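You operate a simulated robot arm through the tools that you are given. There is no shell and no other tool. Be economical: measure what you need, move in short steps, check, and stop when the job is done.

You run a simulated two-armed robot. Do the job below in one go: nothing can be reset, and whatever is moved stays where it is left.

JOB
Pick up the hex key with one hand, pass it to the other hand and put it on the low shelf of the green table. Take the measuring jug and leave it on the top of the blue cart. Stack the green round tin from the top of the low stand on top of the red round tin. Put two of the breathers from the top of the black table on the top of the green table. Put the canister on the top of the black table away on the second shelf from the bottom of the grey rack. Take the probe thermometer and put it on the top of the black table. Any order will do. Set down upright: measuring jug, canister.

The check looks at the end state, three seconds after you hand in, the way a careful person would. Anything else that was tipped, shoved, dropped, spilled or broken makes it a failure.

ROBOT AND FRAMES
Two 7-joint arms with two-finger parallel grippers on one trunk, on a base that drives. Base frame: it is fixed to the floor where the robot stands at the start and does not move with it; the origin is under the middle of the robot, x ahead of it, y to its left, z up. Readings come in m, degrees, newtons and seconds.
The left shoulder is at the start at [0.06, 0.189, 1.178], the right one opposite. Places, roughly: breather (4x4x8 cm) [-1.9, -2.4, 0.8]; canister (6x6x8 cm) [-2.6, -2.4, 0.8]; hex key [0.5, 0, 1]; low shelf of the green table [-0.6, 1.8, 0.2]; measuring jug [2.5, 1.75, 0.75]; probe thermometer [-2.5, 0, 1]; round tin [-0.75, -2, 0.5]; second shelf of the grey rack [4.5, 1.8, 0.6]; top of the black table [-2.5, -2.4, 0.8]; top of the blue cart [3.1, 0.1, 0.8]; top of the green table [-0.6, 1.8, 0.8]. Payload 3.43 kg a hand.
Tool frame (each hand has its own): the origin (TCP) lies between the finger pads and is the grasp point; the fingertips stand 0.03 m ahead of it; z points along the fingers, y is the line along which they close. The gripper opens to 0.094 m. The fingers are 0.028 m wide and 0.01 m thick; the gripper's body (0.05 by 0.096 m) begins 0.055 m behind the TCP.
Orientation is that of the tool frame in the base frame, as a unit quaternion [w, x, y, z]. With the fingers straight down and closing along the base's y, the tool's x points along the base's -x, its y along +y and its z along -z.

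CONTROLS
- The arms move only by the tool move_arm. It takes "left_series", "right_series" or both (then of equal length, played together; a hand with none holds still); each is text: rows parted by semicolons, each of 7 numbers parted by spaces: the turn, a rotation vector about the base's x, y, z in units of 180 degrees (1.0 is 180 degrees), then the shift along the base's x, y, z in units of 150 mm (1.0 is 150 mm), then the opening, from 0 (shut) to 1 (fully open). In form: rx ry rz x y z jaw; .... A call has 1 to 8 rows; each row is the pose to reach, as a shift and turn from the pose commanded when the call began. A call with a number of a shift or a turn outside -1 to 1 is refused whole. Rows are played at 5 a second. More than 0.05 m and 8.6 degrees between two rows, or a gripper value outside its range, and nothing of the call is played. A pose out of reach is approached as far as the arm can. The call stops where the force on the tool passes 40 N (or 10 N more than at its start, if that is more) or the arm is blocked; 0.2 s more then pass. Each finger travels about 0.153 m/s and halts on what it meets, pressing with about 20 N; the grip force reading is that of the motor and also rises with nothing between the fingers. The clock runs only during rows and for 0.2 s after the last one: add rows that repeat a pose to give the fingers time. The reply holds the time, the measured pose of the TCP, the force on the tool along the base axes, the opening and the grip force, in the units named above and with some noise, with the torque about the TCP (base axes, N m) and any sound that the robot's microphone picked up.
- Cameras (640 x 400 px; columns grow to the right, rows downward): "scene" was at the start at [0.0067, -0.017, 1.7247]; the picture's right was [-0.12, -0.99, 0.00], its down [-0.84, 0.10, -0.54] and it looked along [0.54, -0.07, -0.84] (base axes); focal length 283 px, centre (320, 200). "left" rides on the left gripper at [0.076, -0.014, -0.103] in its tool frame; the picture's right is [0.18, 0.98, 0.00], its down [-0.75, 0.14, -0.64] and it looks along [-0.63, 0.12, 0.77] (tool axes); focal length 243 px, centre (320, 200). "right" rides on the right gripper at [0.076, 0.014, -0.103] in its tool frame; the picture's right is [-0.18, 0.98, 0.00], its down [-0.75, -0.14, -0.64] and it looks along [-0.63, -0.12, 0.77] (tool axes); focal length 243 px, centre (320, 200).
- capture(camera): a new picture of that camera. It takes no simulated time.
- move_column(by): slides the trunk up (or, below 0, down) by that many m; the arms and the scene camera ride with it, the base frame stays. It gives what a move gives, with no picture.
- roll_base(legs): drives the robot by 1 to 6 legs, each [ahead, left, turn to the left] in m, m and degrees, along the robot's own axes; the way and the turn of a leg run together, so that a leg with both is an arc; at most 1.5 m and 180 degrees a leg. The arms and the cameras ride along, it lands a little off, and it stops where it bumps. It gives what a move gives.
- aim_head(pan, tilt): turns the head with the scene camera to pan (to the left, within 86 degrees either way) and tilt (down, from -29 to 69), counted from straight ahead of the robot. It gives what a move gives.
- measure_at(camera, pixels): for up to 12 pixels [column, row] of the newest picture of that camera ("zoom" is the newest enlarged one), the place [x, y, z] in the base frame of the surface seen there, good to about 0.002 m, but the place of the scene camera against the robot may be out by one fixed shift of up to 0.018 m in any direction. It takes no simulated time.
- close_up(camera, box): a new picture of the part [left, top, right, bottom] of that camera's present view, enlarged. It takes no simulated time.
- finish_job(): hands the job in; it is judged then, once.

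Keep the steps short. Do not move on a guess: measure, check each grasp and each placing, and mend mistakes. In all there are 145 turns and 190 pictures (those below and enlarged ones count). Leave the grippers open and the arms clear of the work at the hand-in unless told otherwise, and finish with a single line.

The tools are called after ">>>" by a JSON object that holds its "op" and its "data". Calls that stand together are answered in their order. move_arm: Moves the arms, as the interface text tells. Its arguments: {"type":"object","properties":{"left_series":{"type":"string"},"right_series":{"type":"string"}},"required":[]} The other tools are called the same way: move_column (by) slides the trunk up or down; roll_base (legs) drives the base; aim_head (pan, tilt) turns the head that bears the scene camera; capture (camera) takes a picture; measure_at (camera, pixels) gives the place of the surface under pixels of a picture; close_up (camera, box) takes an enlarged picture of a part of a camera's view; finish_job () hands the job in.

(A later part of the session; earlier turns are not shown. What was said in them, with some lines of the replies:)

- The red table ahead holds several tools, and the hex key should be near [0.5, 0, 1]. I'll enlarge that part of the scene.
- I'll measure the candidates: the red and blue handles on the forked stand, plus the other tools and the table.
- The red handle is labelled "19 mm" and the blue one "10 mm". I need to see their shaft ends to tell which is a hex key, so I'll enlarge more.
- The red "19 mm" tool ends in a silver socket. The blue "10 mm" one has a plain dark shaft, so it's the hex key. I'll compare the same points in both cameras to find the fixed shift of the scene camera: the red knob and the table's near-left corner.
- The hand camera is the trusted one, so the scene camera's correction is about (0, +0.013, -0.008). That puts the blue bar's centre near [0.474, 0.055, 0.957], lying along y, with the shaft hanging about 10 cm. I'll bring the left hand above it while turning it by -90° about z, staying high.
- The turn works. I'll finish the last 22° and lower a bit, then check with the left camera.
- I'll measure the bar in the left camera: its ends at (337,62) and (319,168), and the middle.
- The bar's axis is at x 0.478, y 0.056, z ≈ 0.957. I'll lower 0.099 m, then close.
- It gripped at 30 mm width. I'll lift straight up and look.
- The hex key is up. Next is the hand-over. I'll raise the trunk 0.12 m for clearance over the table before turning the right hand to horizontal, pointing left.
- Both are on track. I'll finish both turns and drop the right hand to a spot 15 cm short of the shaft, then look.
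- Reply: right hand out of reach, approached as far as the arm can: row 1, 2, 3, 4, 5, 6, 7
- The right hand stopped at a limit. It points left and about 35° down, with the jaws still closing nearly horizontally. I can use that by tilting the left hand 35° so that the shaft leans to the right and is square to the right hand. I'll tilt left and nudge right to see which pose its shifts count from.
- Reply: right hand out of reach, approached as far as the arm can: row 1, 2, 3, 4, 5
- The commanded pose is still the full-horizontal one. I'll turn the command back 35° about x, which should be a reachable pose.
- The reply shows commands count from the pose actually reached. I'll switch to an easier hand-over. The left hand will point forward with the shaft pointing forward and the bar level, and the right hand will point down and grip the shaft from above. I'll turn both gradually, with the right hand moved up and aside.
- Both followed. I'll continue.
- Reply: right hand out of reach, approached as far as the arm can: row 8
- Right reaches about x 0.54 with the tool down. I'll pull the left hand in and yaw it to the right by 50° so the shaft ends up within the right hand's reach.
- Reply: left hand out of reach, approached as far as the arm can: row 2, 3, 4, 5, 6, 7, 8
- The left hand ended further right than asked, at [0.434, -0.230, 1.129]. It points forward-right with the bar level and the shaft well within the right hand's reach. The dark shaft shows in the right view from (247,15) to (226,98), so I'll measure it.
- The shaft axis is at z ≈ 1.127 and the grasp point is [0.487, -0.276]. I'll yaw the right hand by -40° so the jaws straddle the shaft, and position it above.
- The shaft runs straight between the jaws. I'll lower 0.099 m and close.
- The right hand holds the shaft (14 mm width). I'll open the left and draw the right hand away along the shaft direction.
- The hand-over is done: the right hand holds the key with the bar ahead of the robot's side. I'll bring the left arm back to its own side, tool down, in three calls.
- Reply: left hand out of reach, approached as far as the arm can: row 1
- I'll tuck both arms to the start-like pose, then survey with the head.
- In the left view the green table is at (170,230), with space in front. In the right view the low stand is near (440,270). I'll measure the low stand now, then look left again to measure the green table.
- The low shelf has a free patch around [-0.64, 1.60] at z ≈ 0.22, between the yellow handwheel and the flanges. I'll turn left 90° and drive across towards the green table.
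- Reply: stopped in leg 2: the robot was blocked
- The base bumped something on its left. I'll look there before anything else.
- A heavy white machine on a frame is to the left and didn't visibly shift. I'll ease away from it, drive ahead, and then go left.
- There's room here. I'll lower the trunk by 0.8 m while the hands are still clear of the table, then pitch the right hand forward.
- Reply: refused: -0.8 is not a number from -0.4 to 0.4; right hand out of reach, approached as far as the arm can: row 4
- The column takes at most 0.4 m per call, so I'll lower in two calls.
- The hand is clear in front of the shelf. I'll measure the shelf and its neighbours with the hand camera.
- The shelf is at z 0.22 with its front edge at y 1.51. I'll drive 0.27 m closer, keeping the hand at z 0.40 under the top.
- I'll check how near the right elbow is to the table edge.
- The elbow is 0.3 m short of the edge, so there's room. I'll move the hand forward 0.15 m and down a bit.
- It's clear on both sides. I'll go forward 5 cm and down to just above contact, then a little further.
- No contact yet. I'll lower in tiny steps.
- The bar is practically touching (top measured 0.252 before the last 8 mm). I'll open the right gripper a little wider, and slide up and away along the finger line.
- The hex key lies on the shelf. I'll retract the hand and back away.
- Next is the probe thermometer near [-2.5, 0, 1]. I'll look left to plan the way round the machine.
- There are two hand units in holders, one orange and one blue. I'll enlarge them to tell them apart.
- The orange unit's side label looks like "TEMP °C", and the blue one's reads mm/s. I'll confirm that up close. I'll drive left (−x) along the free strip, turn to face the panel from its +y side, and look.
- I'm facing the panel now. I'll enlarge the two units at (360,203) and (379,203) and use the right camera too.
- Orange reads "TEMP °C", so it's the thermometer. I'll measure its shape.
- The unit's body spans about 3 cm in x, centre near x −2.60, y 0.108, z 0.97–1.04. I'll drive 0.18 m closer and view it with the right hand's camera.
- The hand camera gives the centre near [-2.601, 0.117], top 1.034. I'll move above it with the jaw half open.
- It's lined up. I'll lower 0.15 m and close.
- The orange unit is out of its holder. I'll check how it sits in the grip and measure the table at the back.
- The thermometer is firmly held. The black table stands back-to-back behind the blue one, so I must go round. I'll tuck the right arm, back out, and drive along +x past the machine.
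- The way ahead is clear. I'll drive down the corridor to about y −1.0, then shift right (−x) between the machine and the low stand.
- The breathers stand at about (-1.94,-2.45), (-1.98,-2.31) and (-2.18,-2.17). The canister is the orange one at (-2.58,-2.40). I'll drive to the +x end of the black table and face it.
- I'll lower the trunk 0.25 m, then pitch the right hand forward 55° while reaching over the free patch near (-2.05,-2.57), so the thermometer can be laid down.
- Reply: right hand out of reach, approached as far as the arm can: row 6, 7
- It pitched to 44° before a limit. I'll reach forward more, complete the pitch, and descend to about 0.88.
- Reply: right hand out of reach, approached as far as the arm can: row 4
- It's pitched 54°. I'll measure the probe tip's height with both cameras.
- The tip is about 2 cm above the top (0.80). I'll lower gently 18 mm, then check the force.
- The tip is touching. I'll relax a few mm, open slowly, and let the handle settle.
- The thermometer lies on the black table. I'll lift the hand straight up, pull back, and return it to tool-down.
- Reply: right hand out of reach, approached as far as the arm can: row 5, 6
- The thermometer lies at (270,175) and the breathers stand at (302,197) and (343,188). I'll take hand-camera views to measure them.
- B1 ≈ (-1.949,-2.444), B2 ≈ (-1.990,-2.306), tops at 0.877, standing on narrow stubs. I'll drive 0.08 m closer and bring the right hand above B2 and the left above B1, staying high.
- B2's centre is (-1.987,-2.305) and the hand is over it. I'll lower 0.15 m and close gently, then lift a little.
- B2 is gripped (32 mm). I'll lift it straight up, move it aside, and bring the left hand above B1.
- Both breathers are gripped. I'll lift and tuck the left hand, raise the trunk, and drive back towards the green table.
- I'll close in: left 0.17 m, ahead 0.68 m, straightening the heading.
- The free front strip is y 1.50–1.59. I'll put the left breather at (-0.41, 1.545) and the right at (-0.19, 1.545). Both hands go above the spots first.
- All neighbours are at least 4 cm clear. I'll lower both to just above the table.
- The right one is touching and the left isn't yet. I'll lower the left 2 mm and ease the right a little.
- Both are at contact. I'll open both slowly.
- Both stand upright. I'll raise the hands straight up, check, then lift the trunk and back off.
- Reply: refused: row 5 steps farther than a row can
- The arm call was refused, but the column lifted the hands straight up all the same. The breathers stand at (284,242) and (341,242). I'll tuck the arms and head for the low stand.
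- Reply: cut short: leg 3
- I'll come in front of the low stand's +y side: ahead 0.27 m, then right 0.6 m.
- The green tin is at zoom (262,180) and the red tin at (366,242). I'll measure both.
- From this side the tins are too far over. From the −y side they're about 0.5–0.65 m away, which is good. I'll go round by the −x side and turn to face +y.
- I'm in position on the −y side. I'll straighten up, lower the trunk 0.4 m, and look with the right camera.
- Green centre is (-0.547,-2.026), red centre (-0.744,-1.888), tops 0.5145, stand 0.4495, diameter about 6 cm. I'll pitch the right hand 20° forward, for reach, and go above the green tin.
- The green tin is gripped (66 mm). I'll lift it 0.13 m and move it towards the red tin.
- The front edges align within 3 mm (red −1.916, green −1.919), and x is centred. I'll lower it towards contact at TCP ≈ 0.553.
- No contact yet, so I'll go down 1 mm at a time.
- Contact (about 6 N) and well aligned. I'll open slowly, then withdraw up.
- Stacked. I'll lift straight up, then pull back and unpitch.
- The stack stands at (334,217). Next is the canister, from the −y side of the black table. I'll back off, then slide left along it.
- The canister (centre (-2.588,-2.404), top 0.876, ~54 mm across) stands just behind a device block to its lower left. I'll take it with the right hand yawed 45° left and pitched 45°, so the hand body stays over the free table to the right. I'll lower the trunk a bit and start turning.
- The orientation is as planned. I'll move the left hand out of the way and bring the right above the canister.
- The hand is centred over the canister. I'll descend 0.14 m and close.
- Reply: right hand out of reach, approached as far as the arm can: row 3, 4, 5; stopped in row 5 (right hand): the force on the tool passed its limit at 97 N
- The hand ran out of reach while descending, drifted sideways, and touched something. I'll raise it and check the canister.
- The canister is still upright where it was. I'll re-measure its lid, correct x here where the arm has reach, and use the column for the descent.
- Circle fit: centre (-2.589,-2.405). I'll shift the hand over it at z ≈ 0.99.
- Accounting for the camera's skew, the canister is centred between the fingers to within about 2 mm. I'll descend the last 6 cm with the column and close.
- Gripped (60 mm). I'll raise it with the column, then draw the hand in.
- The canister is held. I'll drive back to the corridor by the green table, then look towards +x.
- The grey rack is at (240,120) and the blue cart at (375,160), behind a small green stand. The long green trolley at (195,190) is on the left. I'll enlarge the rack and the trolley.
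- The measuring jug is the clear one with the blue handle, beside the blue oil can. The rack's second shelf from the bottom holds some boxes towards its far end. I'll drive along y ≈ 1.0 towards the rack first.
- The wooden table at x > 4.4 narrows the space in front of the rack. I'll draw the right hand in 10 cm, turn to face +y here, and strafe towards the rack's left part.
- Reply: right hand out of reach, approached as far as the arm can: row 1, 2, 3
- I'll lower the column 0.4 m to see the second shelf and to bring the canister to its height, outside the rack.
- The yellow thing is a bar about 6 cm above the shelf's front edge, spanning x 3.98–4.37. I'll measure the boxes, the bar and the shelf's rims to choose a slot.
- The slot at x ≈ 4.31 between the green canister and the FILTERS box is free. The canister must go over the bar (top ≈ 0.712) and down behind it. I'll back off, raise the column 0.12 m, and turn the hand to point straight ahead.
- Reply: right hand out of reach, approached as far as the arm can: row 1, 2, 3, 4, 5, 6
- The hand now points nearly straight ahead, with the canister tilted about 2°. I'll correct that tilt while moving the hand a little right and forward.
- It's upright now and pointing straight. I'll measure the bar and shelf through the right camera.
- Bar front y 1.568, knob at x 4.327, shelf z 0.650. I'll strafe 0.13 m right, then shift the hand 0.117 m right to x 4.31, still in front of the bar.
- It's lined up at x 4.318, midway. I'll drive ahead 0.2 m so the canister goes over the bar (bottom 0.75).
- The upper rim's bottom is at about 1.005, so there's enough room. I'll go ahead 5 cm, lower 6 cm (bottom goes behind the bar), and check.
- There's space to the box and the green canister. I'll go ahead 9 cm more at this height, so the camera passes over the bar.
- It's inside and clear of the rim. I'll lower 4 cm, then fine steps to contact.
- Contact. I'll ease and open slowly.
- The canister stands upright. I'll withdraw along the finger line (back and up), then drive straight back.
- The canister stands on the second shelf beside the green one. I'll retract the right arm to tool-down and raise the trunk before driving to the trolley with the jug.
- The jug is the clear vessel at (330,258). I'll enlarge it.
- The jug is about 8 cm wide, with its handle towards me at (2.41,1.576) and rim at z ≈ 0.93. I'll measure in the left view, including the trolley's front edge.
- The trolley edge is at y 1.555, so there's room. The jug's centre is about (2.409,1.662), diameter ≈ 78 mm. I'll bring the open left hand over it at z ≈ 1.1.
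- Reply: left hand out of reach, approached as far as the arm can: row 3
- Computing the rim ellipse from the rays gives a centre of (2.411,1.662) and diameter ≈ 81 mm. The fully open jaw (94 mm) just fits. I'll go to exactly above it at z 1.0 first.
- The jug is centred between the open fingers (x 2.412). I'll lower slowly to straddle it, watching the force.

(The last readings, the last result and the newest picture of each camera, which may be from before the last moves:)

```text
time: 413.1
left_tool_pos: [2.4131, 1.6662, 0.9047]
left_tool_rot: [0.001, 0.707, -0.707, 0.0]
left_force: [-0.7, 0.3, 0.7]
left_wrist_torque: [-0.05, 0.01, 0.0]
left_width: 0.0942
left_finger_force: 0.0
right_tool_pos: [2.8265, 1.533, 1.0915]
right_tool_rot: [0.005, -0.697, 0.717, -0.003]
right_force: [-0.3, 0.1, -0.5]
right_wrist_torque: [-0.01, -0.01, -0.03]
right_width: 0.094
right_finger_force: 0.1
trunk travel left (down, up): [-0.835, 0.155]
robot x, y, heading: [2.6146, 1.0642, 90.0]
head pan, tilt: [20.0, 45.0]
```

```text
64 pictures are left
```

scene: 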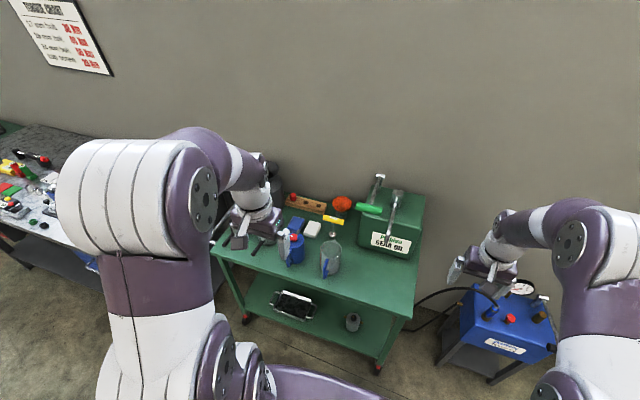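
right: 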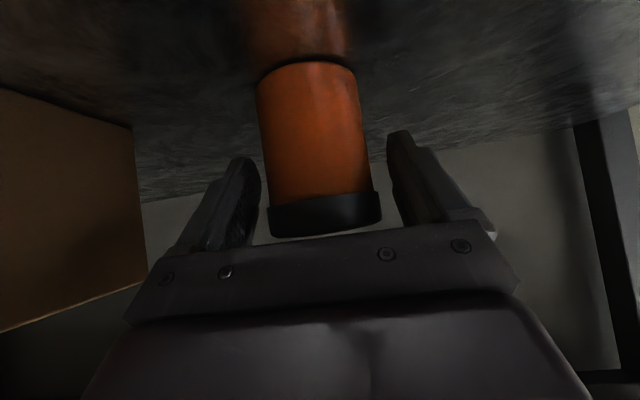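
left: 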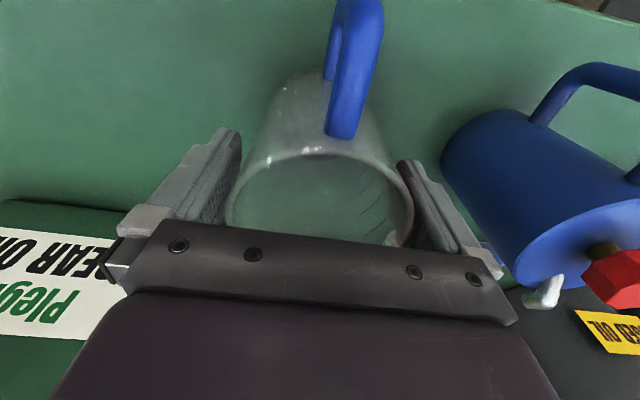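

The fingers straddle the jug without touching. I'll close on it.

>>> {"op": "move_arm", "data": {"left_series": "0 0 0 0 0 0 0.9;0 0 0 0 0 0 0.82;0 0 0 0 0 0 0.7;0 0 0 0 0 0 0.6;0 0 0 0 0 0 0.6"}}

>>> {"op": "move_arm", "data": {"left_series": "0 0 0 0 0 0.06 0.6;0 0 0 0 0 0.13 0.6"}}

>>> {"op": "capture", "data": {"camera": "left"}}

```text
time: 414.3
left_tool_pos: [2.4125, 1.6657, 0.9044]
left_tool_rot: [0.001, 0.708, -0.707, -0.001]
left_force: [0.0, -0.1, 0.2]
left_wrist_torque: [0.0, -0.07, 0.0]
left_width: 0.0857
left_finger_force: 19.7
right_tool_pos: [2.8266, 1.5337, 1.0916]
right_tool_rot: [0.003, -0.698, 0.716, -0.003]
right_force: [0.7, 0.2, 0.5]
right_wrist_torque: [-0.01, -0.02, -0.01]
right_width: 0.0941
right_finger_force: 0.0
trunk travel left (down, up): [-0.835, 0.155]
robot x, y, heading: [2.6166, 1.066, 90.1]
head pan, tilt: [20.0, 45.0]
```

```text
time: 414.9
left_tool_pos: [2.4122, 1.6645, 0.9238]
left_tool_rot: [0.001, 0.708, -0.706, -0.001]
left_force: [0.0, -0.2, -1.5]
left_wrist_torque: [0.0, -0.02, 0.01]
left_width: 0.0857
left_finger_force: 19.3
right_tool_pos: [2.8266, 1.5334, 1.0912]
right_tool_rot: [0.004, -0.698, 0.717, -0.003]
right_force: [-0.4, -0.9, -0.8]
right_wrist_torque: [-0.01, 0.05, 0.0]
right_width: 0.0941
right_finger_force: 0.0
trunk travel left (down, up): [-0.835, 0.155]
robot x, y, heading: [2.6162, 1.0647, 90.1]
head pan, tilt: [20.0, 45.0]
```

```text
63 pictures are left
```

left: 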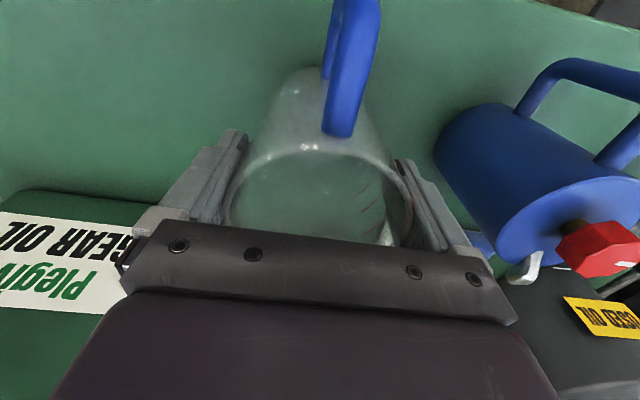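

The jug is lifted (≈ 0.2 kg, bottom 0.104 below the TCP). I'll raise the trunk, draw the hand in, back away, and turn towards the cart to look.

>>> {"op": "move_column", "data": {"by": 0.15}}

>>> {"op": "move_arm", "data": {"left_series": "0 0 0 -0.03 -0.2 0.1 0.6;0 0 0 -0.06 -0.4 0.2 0.6;0 0 0 -0.1 -0.6 0.3 0.6;0 0 0 -0.13 -0.8 0.4 0.6;0 0 0 -0.16 -1 0.5 0.6"}}

>>> {"op": "roll_base", "data": {"legs": [[-0.06, 0, 0], [0, 0, -90]]}}

>>> {"op": "aim_head", "data": {"pan": -55, "tilt": 45}}

>>> {"op": "capture", "data": {"camera": "scene"}}

```text
time: 416.6
left_tool_pos: [2.4118, 1.6649, 1.0731]
left_tool_rot: [0.001, 0.708, -0.707, 0.0]
left_force: [0.3, 0.7, -0.5]
left_wrist_torque: [0.04, 0.0, -0.03]
left_width: 0.086
left_finger_force: 20.2
right_tool_pos: [2.8275, 1.5335, 1.24]
right_tool_rot: [0.004, -0.698, 0.716, -0.003]
right_force: [0.2, 0.3, 0.5]
right_wrist_torque: [0.0, -0.01, 0.0]
right_width: 0.0939
right_finger_force: 0.0
trunk travel left (down, up): [-0.985, 0.005]
robot x, y, heading: [2.6153, 1.0598, 90.1]
head pan, tilt: [20.0, 45.0]
```

```text
time: 417.8
left_tool_pos: [2.3881, 1.5135, 1.1495]
left_tool_rot: [0.0, 0.708, -0.706, -0.001]
left_force: [-0.4, -1.3, -0.8]
left_wrist_torque: [-0.01, 0.0, -0.02]
left_width: 0.0855
left_finger_force: 19.6
right_tool_pos: [2.8257, 1.5319, 1.2414]
right_tool_rot: [0.005, -0.698, 0.716, -0.002]
right_force: [0.0, 0.1, -0.1]
right_wrist_torque: [0.02, 0.0, -0.01]
right_width: 0.0943
right_finger_force: 0.0
trunk travel left (down, up): [-0.985, 0.005]
robot x, y, heading: [2.6205, 1.0642, 90.0]
head pan, tilt: [20.0, 45.0]
```

```text
time: 422.6
left_tool_pos: [3.0652, 1.2389, 1.1482]
left_tool_rot: [-0.001, -0.01, 1.0, 0.001]
left_force: [0.5, -0.4, -0.9]
left_wrist_torque: [-0.04, -0.02, -0.03]
left_width: 0.0859
left_finger_force: 20.1
right_tool_pos: [3.0896, 0.8031, 1.2401]
right_tool_rot: [0.001, 0.004, 1.0, -0.005]
right_force: [0.0, -0.9, 0.4]
right_wrist_torque: [0.0, -0.03, 0.0]
right_width: 0.0942
right_finger_force: 0.0
trunk travel left (down, up): [-0.985, 0.005]
robot x, y, heading: [2.6142, 1.004, 0.9]
head pan, tilt: [20.0, 45.0]
```

```text
time: 424.1
left_tool_pos: [3.0645, 1.2401, 1.148]
left_tool_rot: [-0.001, -0.01, 1.0, 0.001]
left_force: [0.5, -0.9, -1.8]
left_wrist_torque: [0.01, 0.01, -0.02]
left_width: 0.0858
left_finger_force: 20.3
right_tool_pos: [3.0889, 0.8029, 1.2411]
right_tool_rot: [0.001, 0.004, 1.0, -0.006]
right_force: [-0.6, 0.9, 1.2]
right_wrist_torque: [0.0, 0.02, -0.04]
right_width: 0.0943
right_finger_force: 0.0
trunk travel left (down, up): [-0.985, 0.005]
robot x, y, heading: [2.6162, 1.004, 1.0]
head pan, tilt: [-55.0, 45.0]
```

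```text
62 pictures are left
```

scene: 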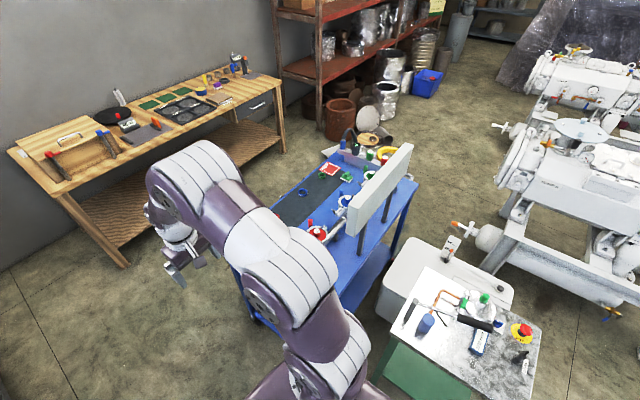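

>>> {"op": "close_up", "data": {"camera": "scene", "box": [240, 130, 430, 270]}}

>>> {"op": "measure_at", "data": {"camera": "scene", "pixels": [[250, 215], [318, 170], [418, 182], [340, 150], [310, 195], [285, 215], [335, 180], [318, 235], [325, 305], [365, 240], [300, 180], [128, 262]]}}

```text
2.86 times, centred on (335, 200) of scene
```

zoom: 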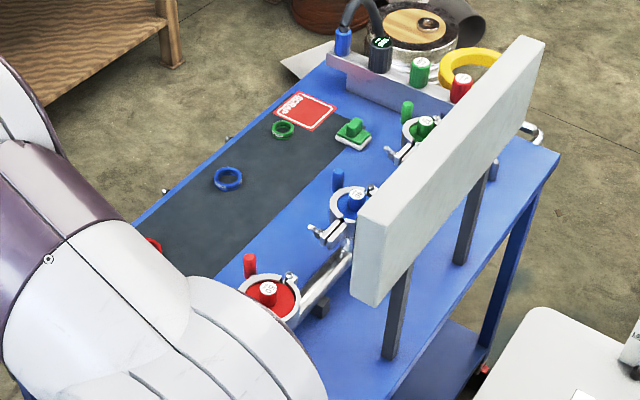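

```text
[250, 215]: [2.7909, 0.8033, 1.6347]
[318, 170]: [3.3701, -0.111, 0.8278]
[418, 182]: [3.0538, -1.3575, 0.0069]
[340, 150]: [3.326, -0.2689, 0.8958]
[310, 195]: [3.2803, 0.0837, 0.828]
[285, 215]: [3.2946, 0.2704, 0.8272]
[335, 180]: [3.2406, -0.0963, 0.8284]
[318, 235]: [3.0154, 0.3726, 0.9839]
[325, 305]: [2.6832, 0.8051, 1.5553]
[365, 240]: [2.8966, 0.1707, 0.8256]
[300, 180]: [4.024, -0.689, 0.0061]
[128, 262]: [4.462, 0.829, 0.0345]
```

The cart's working mat is on its +x side and a sign board on its −x side. I'll view it from the north end: ahead 0.4 m, then turn right 90°.

>>> {"op": "roll_base", "data": {"legs": [[0.42, 0.05, 0], [0, 0, -91]]}}

>>> {"op": "aim_head", "data": {"pan": 0, "tilt": 55}}

>>> {"op": "capture", "data": {"camera": "scene"}}

>>> {"op": "close_up", "data": {"camera": "scene", "box": [210, 90, 430, 260]}}

```text
time: 430.5
left_tool_pos: [3.2631, 0.6131, 1.1478]
left_tool_rot: [0.0, 0.704, 0.71, 0.001]
left_force: [-1.0, -0.2, -1.6]
left_wrist_torque: [0.01, 0.01, 0.0]
left_width: 0.0858
left_finger_force: 19.8
right_tool_pos: [2.8276, 0.5929, 1.2413]
right_tool_rot: [-0.003, 0.714, 0.7, -0.004]
right_force: [0.2, -0.4, 0.1]
right_wrist_torque: [0.01, 0.04, 0.03]
right_width: 0.0936
right_finger_force: 0.0
trunk travel left (down, up): [-0.985, 0.005]
robot x, y, heading: [3.0315, 1.0639, -89.3]
head pan, tilt: [-55.0, 45.0]
```

```text
time: 431.8
left_tool_pos: [3.2632, 0.6132, 1.1478]
left_tool_rot: [0.0, 0.704, 0.71, 0.001]
left_force: [-0.1, -0.3, -1.4]
left_wrist_torque: [0.02, 0.01, -0.01]
left_width: 0.0857
left_finger_force: 20.3
right_tool_pos: [2.8263, 0.5936, 1.2406]
right_tool_rot: [-0.003, 0.714, 0.7, -0.004]
right_force: [0.8, -0.6, 0.5]
right_wrist_torque: [0.0, 0.01, -0.01]
right_width: 0.0941
right_finger_force: 0.1
trunk travel left (down, up): [-0.985, 0.005]
robot x, y, heading: [3.0311, 1.0668, -89.9]
head pan, tilt: [0.0, 55.0]
```

```text
60 pictures are left
```

scene: 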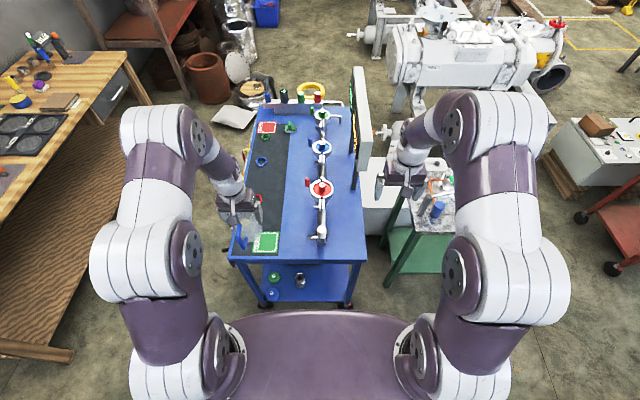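

```text
2.35 times, centred on (320, 175) of scene
```

zoom: 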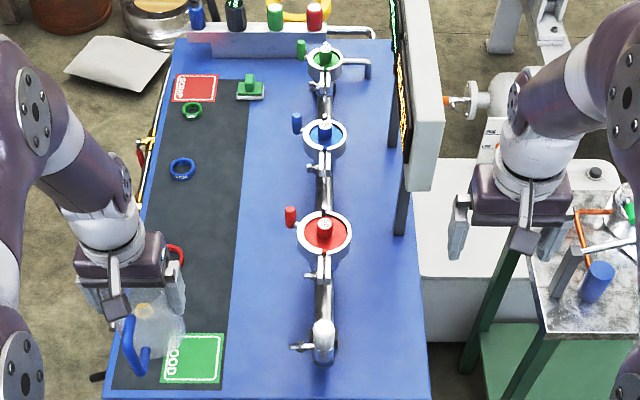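

There's free blue surface at the north end on both sides of the pipe: zoom (265,330) and (385,320). I'll measure these.

>>> {"op": "measure_at", "data": {"camera": "zoom", "pixels": [[265, 330], [238, 330], [292, 348], [265, 385], [265, 270], [285, 300], [385, 320], [345, 340], [420, 330], [385, 385], [400, 230], [223, 345]]}}

```text
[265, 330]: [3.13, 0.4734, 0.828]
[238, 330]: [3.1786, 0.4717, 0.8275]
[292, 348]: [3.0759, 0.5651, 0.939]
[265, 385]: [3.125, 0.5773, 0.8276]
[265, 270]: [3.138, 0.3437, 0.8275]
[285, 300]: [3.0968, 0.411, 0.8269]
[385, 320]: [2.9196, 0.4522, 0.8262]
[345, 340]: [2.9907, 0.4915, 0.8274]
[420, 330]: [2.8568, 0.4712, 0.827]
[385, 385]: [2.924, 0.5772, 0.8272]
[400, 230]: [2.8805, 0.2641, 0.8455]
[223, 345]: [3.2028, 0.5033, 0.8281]
```

The zone right of the pipe, x 2.86–2.99 around y 0.47, is free and wide enough. I'll strafe right 0.33 m so the left hand is over it.

>>> {"op": "roll_base", "data": {"legs": [[0, -0.34, 0]]}}

>>> {"op": "capture", "data": {"camera": "left"}}

>>> {"op": "capture", "data": {"camera": "scene"}}

```text
time: 434.0
left_tool_pos: [2.9276, 0.6112, 1.1471]
left_tool_rot: [-0.001, 0.703, 0.711, 0.001]
left_force: [0.6, -0.3, -0.6]
left_wrist_torque: [-0.01, -0.06, 0.02]
left_width: 0.086
left_finger_force: 19.9
right_tool_pos: [2.4903, 0.5898, 1.2404]
right_tool_rot: [-0.004, 0.713, 0.701, -0.004]
right_force: [-0.8, -0.4, -0.3]
right_wrist_torque: [0.0, 0.01, 0.0]
right_width: 0.0942
right_finger_force: 0.0
trunk travel left (down, up): [-0.985, 0.005]
robot x, y, heading: [2.6954, 1.062, -89.4]
head pan, tilt: [0.0, 55.0]
```

```text
58 pictures are left
```

left: 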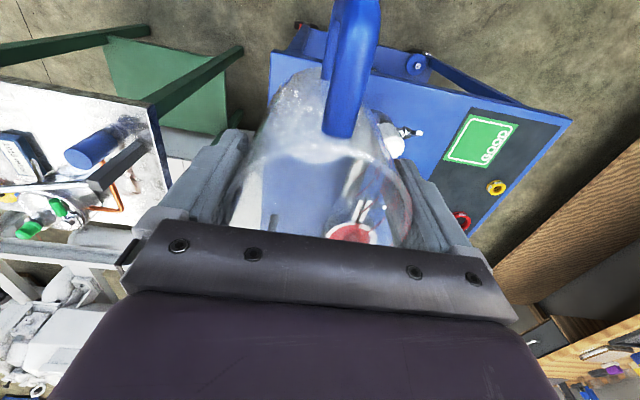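

```text
57 pictures are left
```

scene: 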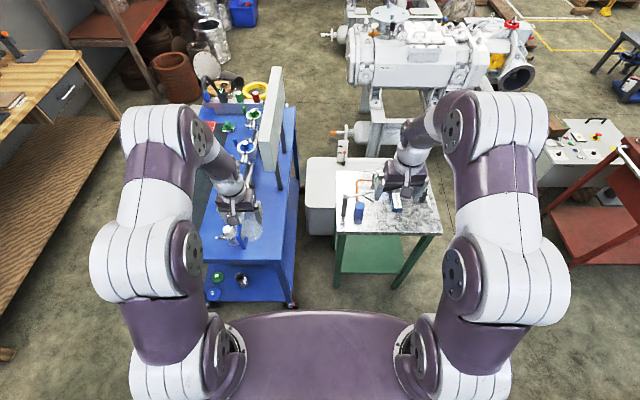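

>>> {"op": "measure_at", "data": {"camera": "left", "pixels": [[275, 85], [300, 75], [390, 100], [405, 131], [395, 145], [418, 132], [290, 180], [273, 222], [250, 200], [350, 200], [265, 115], [375, 85]]}}

```text
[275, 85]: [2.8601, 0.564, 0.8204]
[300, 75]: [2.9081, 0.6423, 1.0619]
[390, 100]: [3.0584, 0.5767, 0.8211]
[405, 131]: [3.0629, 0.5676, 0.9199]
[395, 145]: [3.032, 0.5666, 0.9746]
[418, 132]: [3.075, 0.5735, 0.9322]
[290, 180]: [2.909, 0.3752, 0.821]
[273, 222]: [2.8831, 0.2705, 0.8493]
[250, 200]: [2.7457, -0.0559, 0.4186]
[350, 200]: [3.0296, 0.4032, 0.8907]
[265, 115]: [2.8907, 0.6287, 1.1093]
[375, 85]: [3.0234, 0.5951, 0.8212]
```

The surface is at z 0.821. The target is TCP (2.915, 0.47), with release near z 0.925. I'll move above it, then lower the column.

>>> {"op": "move_arm", "data": {"left_series": "0 0 0 -0.02 -0.24 0 0.6;0 0 0 -0.04 -0.48 0 0.6;0 0 0 -0.06 -0.72 0 0.6;0 0 0 -0.085 -0.94 0 0.6"}}

>>> {"op": "move_column", "data": {"by": -0.17}}

>>> {"op": "capture", "data": {"camera": "left"}}

>>> {"op": "close_up", "data": {"camera": "scene", "box": [180, 130, 320, 270]}}

```text
time: 435.0
left_tool_pos: [2.9138, 0.4689, 1.1485]
left_tool_rot: [-0.001, 0.703, 0.711, 0.001]
left_force: [0.2, -0.6, -0.8]
left_wrist_torque: [0.0, -0.01, -0.02]
left_width: 0.0858
left_finger_force: 20.2
right_tool_pos: [2.4898, 0.589, 1.2404]
right_tool_rot: [-0.004, 0.712, 0.702, -0.003]
right_force: [-0.2, -0.1, 0.0]
right_wrist_torque: [-0.01, 0.0, 0.02]
right_width: 0.0937
right_finger_force: 0.0
trunk travel left (down, up): [-0.985, 0.005]
robot x, y, heading: [2.6906, 1.0594, -89.3]
head pan, tilt: [0.0, 55.0]
```

```text
time: 436.9
left_tool_pos: [2.9139, 0.4718, 0.9789]
left_tool_rot: [0.0, 0.703, 0.711, 0.002]
left_force: [-0.9, 0.4, -1.6]
left_wrist_torque: [-0.02, 0.04, 0.02]
left_width: 0.0859
left_finger_force: 19.7
right_tool_pos: [2.4891, 0.5911, 1.0703]
right_tool_rot: [-0.003, 0.713, 0.702, -0.004]
right_force: [-0.3, 0.1, -0.1]
right_wrist_torque: [0.03, 0.02, 0.0]
right_width: 0.0939
right_finger_force: 0.1
trunk travel left (down, up): [-0.815, 0.175]
robot x, y, heading: [2.6967, 1.0575, -89.4]
head pan, tilt: [0.0, 55.0]
```

```text
56 pictures are left
```

left: 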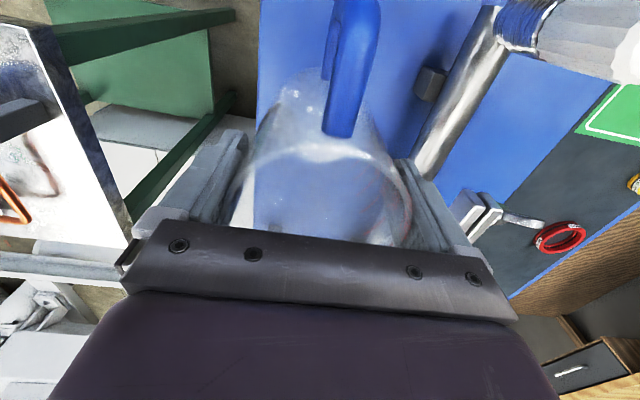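

```text
2.86 times, centred on (250, 200) of scene
```

zoom: 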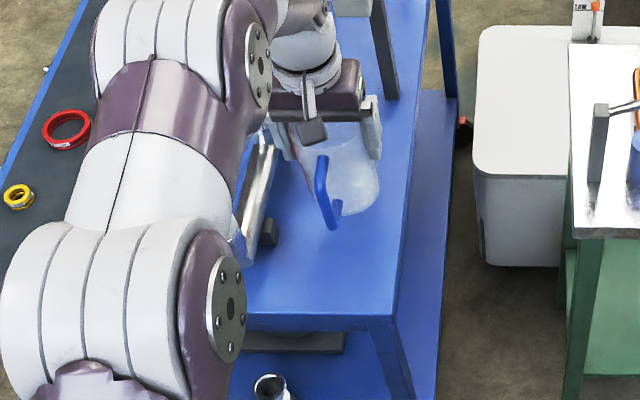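

>>> {"op": "measure_at", "data": {"camera": "left", "pixels": [[425, 85], [418, 95], [440, 75], [415, 160], [262, 60], [420, 130]]}}

>>> {"op": "move_arm", "data": {"left_series": "0 0 0 -0.02 0 -0.12 0.6;0 0 0 -0.02 0 -0.24 0.6;0 0 0 -0.02 0 -0.31 0.6;0 0 0 -0.02 0 -0.34 0.6"}}

```text
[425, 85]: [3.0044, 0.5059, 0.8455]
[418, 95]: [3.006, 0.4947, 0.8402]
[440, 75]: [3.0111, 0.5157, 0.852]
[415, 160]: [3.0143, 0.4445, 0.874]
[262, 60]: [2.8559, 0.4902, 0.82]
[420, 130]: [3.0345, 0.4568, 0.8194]
```

```text
time: 437.9
left_tool_pos: [2.9113, 0.47, 0.9279]
left_tool_rot: [0.0, 0.703, 0.712, 0.001]
left_force: [1.2, -0.3, -1.6]
left_wrist_torque: [-0.07, -0.01, 0.0]
left_width: 0.0861
left_finger_force: 19.9
right_tool_pos: [2.4883, 0.5887, 1.0713]
right_tool_rot: [-0.003, 0.713, 0.701, -0.004]
right_force: [-0.7, 0.9, -0.1]
right_wrist_torque: [0.04, -0.03, 0.01]
right_width: 0.0939
right_finger_force: 0.1
trunk travel left (down, up): [-0.815, 0.175]
robot x, y, heading: [2.695, 1.0566, -89.6]
head pan, tilt: [0.0, 55.0]
```

The brackets are at x ≥ 3.00. I'll shift 8 mm away from the cart's edge and lower the last bit to contact.

>>> {"op": "move_arm", "data": {"left_series": "0 0 0 0.03 0 0 0.6;0 0 0 0.055 0 0 0.6;0 0 0 0.055 0 -0.01 0.6;0 0 0 0.055 0 -0.018 0.6"}}

>>> {"op": "move_arm", "data": {"left_series": "0 0 0 0 0 -0.007 0.6;0 0 0 0 0 -0.013 0.6"}}

```text
time: 438.9
left_tool_pos: [2.9191, 0.4716, 0.9247]
left_tool_rot: [0.0, 0.703, 0.711, 0.001]
left_force: [0.5, -0.2, -1.8]
left_wrist_torque: [0.0, 0.0, 0.01]
left_width: 0.0859
left_finger_force: 19.3
right_tool_pos: [2.4893, 0.5898, 1.0704]
right_tool_rot: [-0.003, 0.712, 0.702, -0.004]
right_force: [0.2, -0.2, 0.8]
right_wrist_torque: [0.02, 0.04, 0.01]
right_width: 0.0937
right_finger_force: 0.2
trunk travel left (down, up): [-0.815, 0.175]
robot x, y, heading: [2.6946, 1.0587, -89.5]
head pan, tilt: [0.0, 55.0]
```

```text
time: 439.5
left_tool_pos: [2.9188, 0.4715, 0.9245]
left_tool_rot: [0.001, 0.703, 0.711, 0.001]
left_force: [1.8, 0.1, 9.0]
left_wrist_torque: [0.33, 0.02, -0.03]
left_width: 0.0859
left_finger_force: 19.8
right_tool_pos: [2.4884, 0.5899, 1.0714]
right_tool_rot: [-0.003, 0.713, 0.701, -0.004]
right_force: [-0.2, 0.0, -0.1]
right_wrist_torque: [-0.01, -0.02, 0.0]
right_width: 0.0939
right_finger_force: 0.0
trunk travel left (down, up): [-0.815, 0.175]
robot x, y, heading: [2.6936, 1.0627, -89.3]
head pan, tilt: [0.0, 55.0]
5 turns are left
```

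Contact, and turns are short. I'll open fully, then raise straight up and look.

>>> {"op": "move_arm", "data": {"left_series": "0 0 0 0 0 0.004 0.93;0 0 0 0 0 0.004 0.97;0 0 0 0 0 0.004 1;0 0 0 0 0 0.004 1;0 0 0 0 0 0.12 1;0 0 0 0 0 0.35 1;0 0 0 0 0 0.6 1;0 0 0 0 0 0.85 1"}}

>>> {"op": "capture", "data": {"camera": "left"}}

>>> {"op": "capture", "data": {"camera": "scene"}}

```text
time: 441.3
left_tool_pos: [2.9193, 0.4731, 1.0478]
left_tool_rot: [-0.002, 0.703, 0.712, 0.003]
left_force: [-0.1, -0.4, -0.9]
left_wrist_torque: [-0.05, -0.04, -0.01]
left_width: 0.0939
left_finger_force: 0.1
right_tool_pos: [2.4904, 0.5895, 1.0698]
right_tool_rot: [-0.003, 0.713, 0.702, -0.004]
right_force: [-0.5, -0.1, 0.2]
right_wrist_torque: [-0.03, -0.01, 0.03]
right_width: 0.0939
right_finger_force: 0.1
trunk travel left (down, up): [-0.815, 0.175]
robot x, y, heading: [2.6931, 1.0629, -89.5]
head pan, tilt: [0.0, 55.0]
```

```text
54 pictures are left
```

left: 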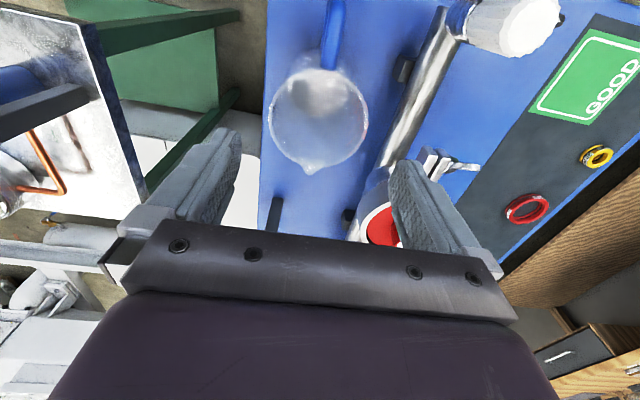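

```text
53 pictures are left
4 turns are left
```

scene: 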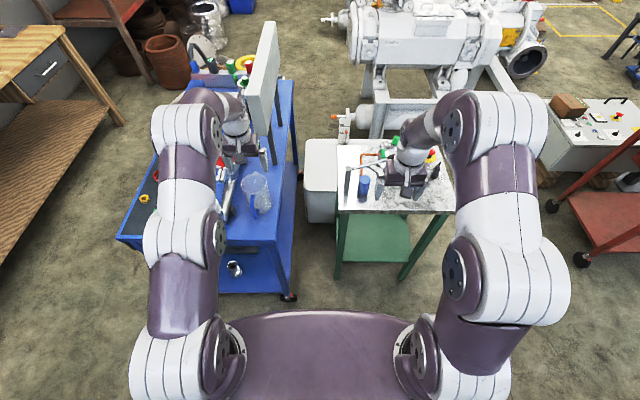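

The jug stands upright on the cart. I'll raise the column and pull the left hand back clear of the work.

>>> {"op": "move_column", "data": {"by": 0.16}}

>>> {"op": "move_arm", "data": {"left_series": "0 0 0 0 0.25 0 1;0 0 0 0 0.5 0 1;0 0 0 0 0.75 0 1;0 0 0 0 1 0 1"}}

>>> {"op": "roll_base", "data": {"legs": [[-0.1, 0, 0]]}}

>>> {"op": "capture", "data": {"camera": "scene"}}

```text
time: 443.1
left_tool_pos: [2.919, 0.4711, 1.211]
left_tool_rot: [0.0, 0.703, 0.711, 0.001]
left_force: [-0.3, 0.1, -0.7]
left_wrist_torque: [0.02, -0.04, 0.01]
left_width: 0.0939
left_finger_force: 0.0
right_tool_pos: [2.489, 0.59, 1.2311]
right_tool_rot: [-0.004, 0.713, 0.701, -0.004]
right_force: [-1.3, 0.7, 0.0]
right_wrist_torque: [0.0, -0.01, 0.05]
right_width: 0.0942
right_finger_force: 0.0
trunk travel left (down, up): [-0.975, 0.015]
robot x, y, heading: [2.697, 1.0587, -89.3]
head pan, tilt: [0.0, 55.0]
```

```text
time: 444.1
left_tool_pos: [2.9206, 0.6253, 1.2089]
left_tool_rot: [0.001, 0.703, 0.711, 0.0]
left_force: [0.1, 1.2, 0.4]
left_wrist_torque: [-0.03, -0.02, -0.04]
left_width: 0.0939
left_finger_force: 0.0
right_tool_pos: [2.4885, 0.5916, 1.2319]
right_tool_rot: [-0.002, 0.713, 0.702, -0.005]
right_force: [0.1, 0.8, 0.9]
right_wrist_torque: [-0.05, -0.01, 0.01]
right_width: 0.0942
right_finger_force: 0.1
trunk travel left (down, up): [-0.975, 0.015]
robot x, y, heading: [2.6924, 1.0599, -89.3]
head pan, tilt: [0.0, 55.0]
```

```text
time: 445.3
left_tool_pos: [2.9209, 0.7183, 1.2077]
left_tool_rot: [-0.001, 0.703, 0.711, 0.002]
left_force: [0.0, -1.0, 0.1]
left_wrist_torque: [0.02, 0.01, -0.03]
left_width: 0.0941
left_finger_force: 0.0
right_tool_pos: [2.4886, 0.6872, 1.2291]
right_tool_rot: [-0.004, 0.713, 0.701, -0.003]
right_force: [-0.3, 0.3, -0.6]
right_wrist_torque: [-0.01, -0.02, -0.02]
right_width: 0.0939
right_finger_force: 0.1
trunk travel left (down, up): [-0.975, 0.015]
robot x, y, heading: [2.6949, 1.1605, -89.4]
head pan, tilt: [0.0, 55.0]
```

```text
52 pictures are left
3 turns are left
```

scene: 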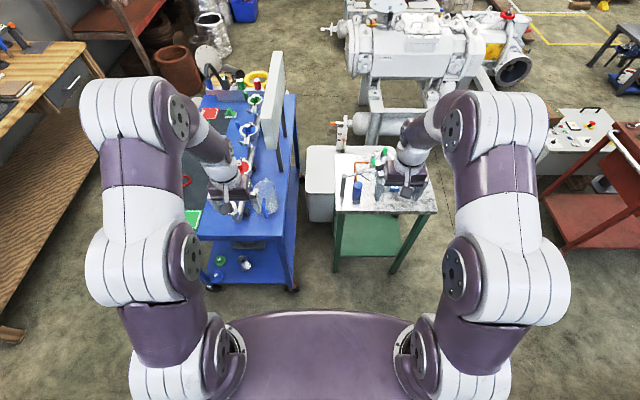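

I'll take one enlarged look to be sure the jug stands.

>>> {"op": "close_up", "data": {"camera": "scene", "box": [215, 150, 305, 240]}}

```text
4.44 times, centred on (260, 195) of scene
2 turns are left
```

zoom: 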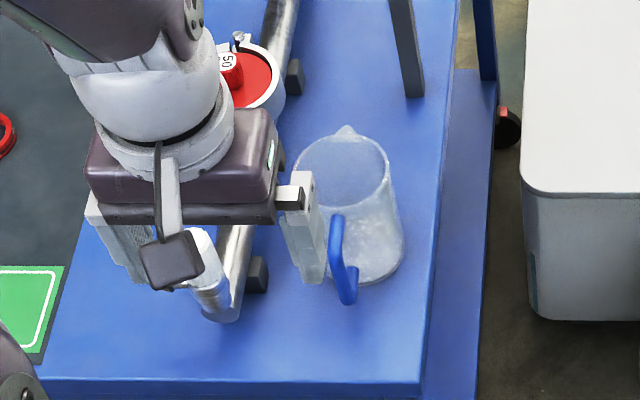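

The jug stands upright on the cart, the hands are clear and both grippers are open. I'm handing in.

>>> {"op": "finish_job", "data": {}}

```text
The job is handed in.
```

All six tasks are done and the job is handed in; I checked each placement by camera when it was made, but the result of the final check was not reported.
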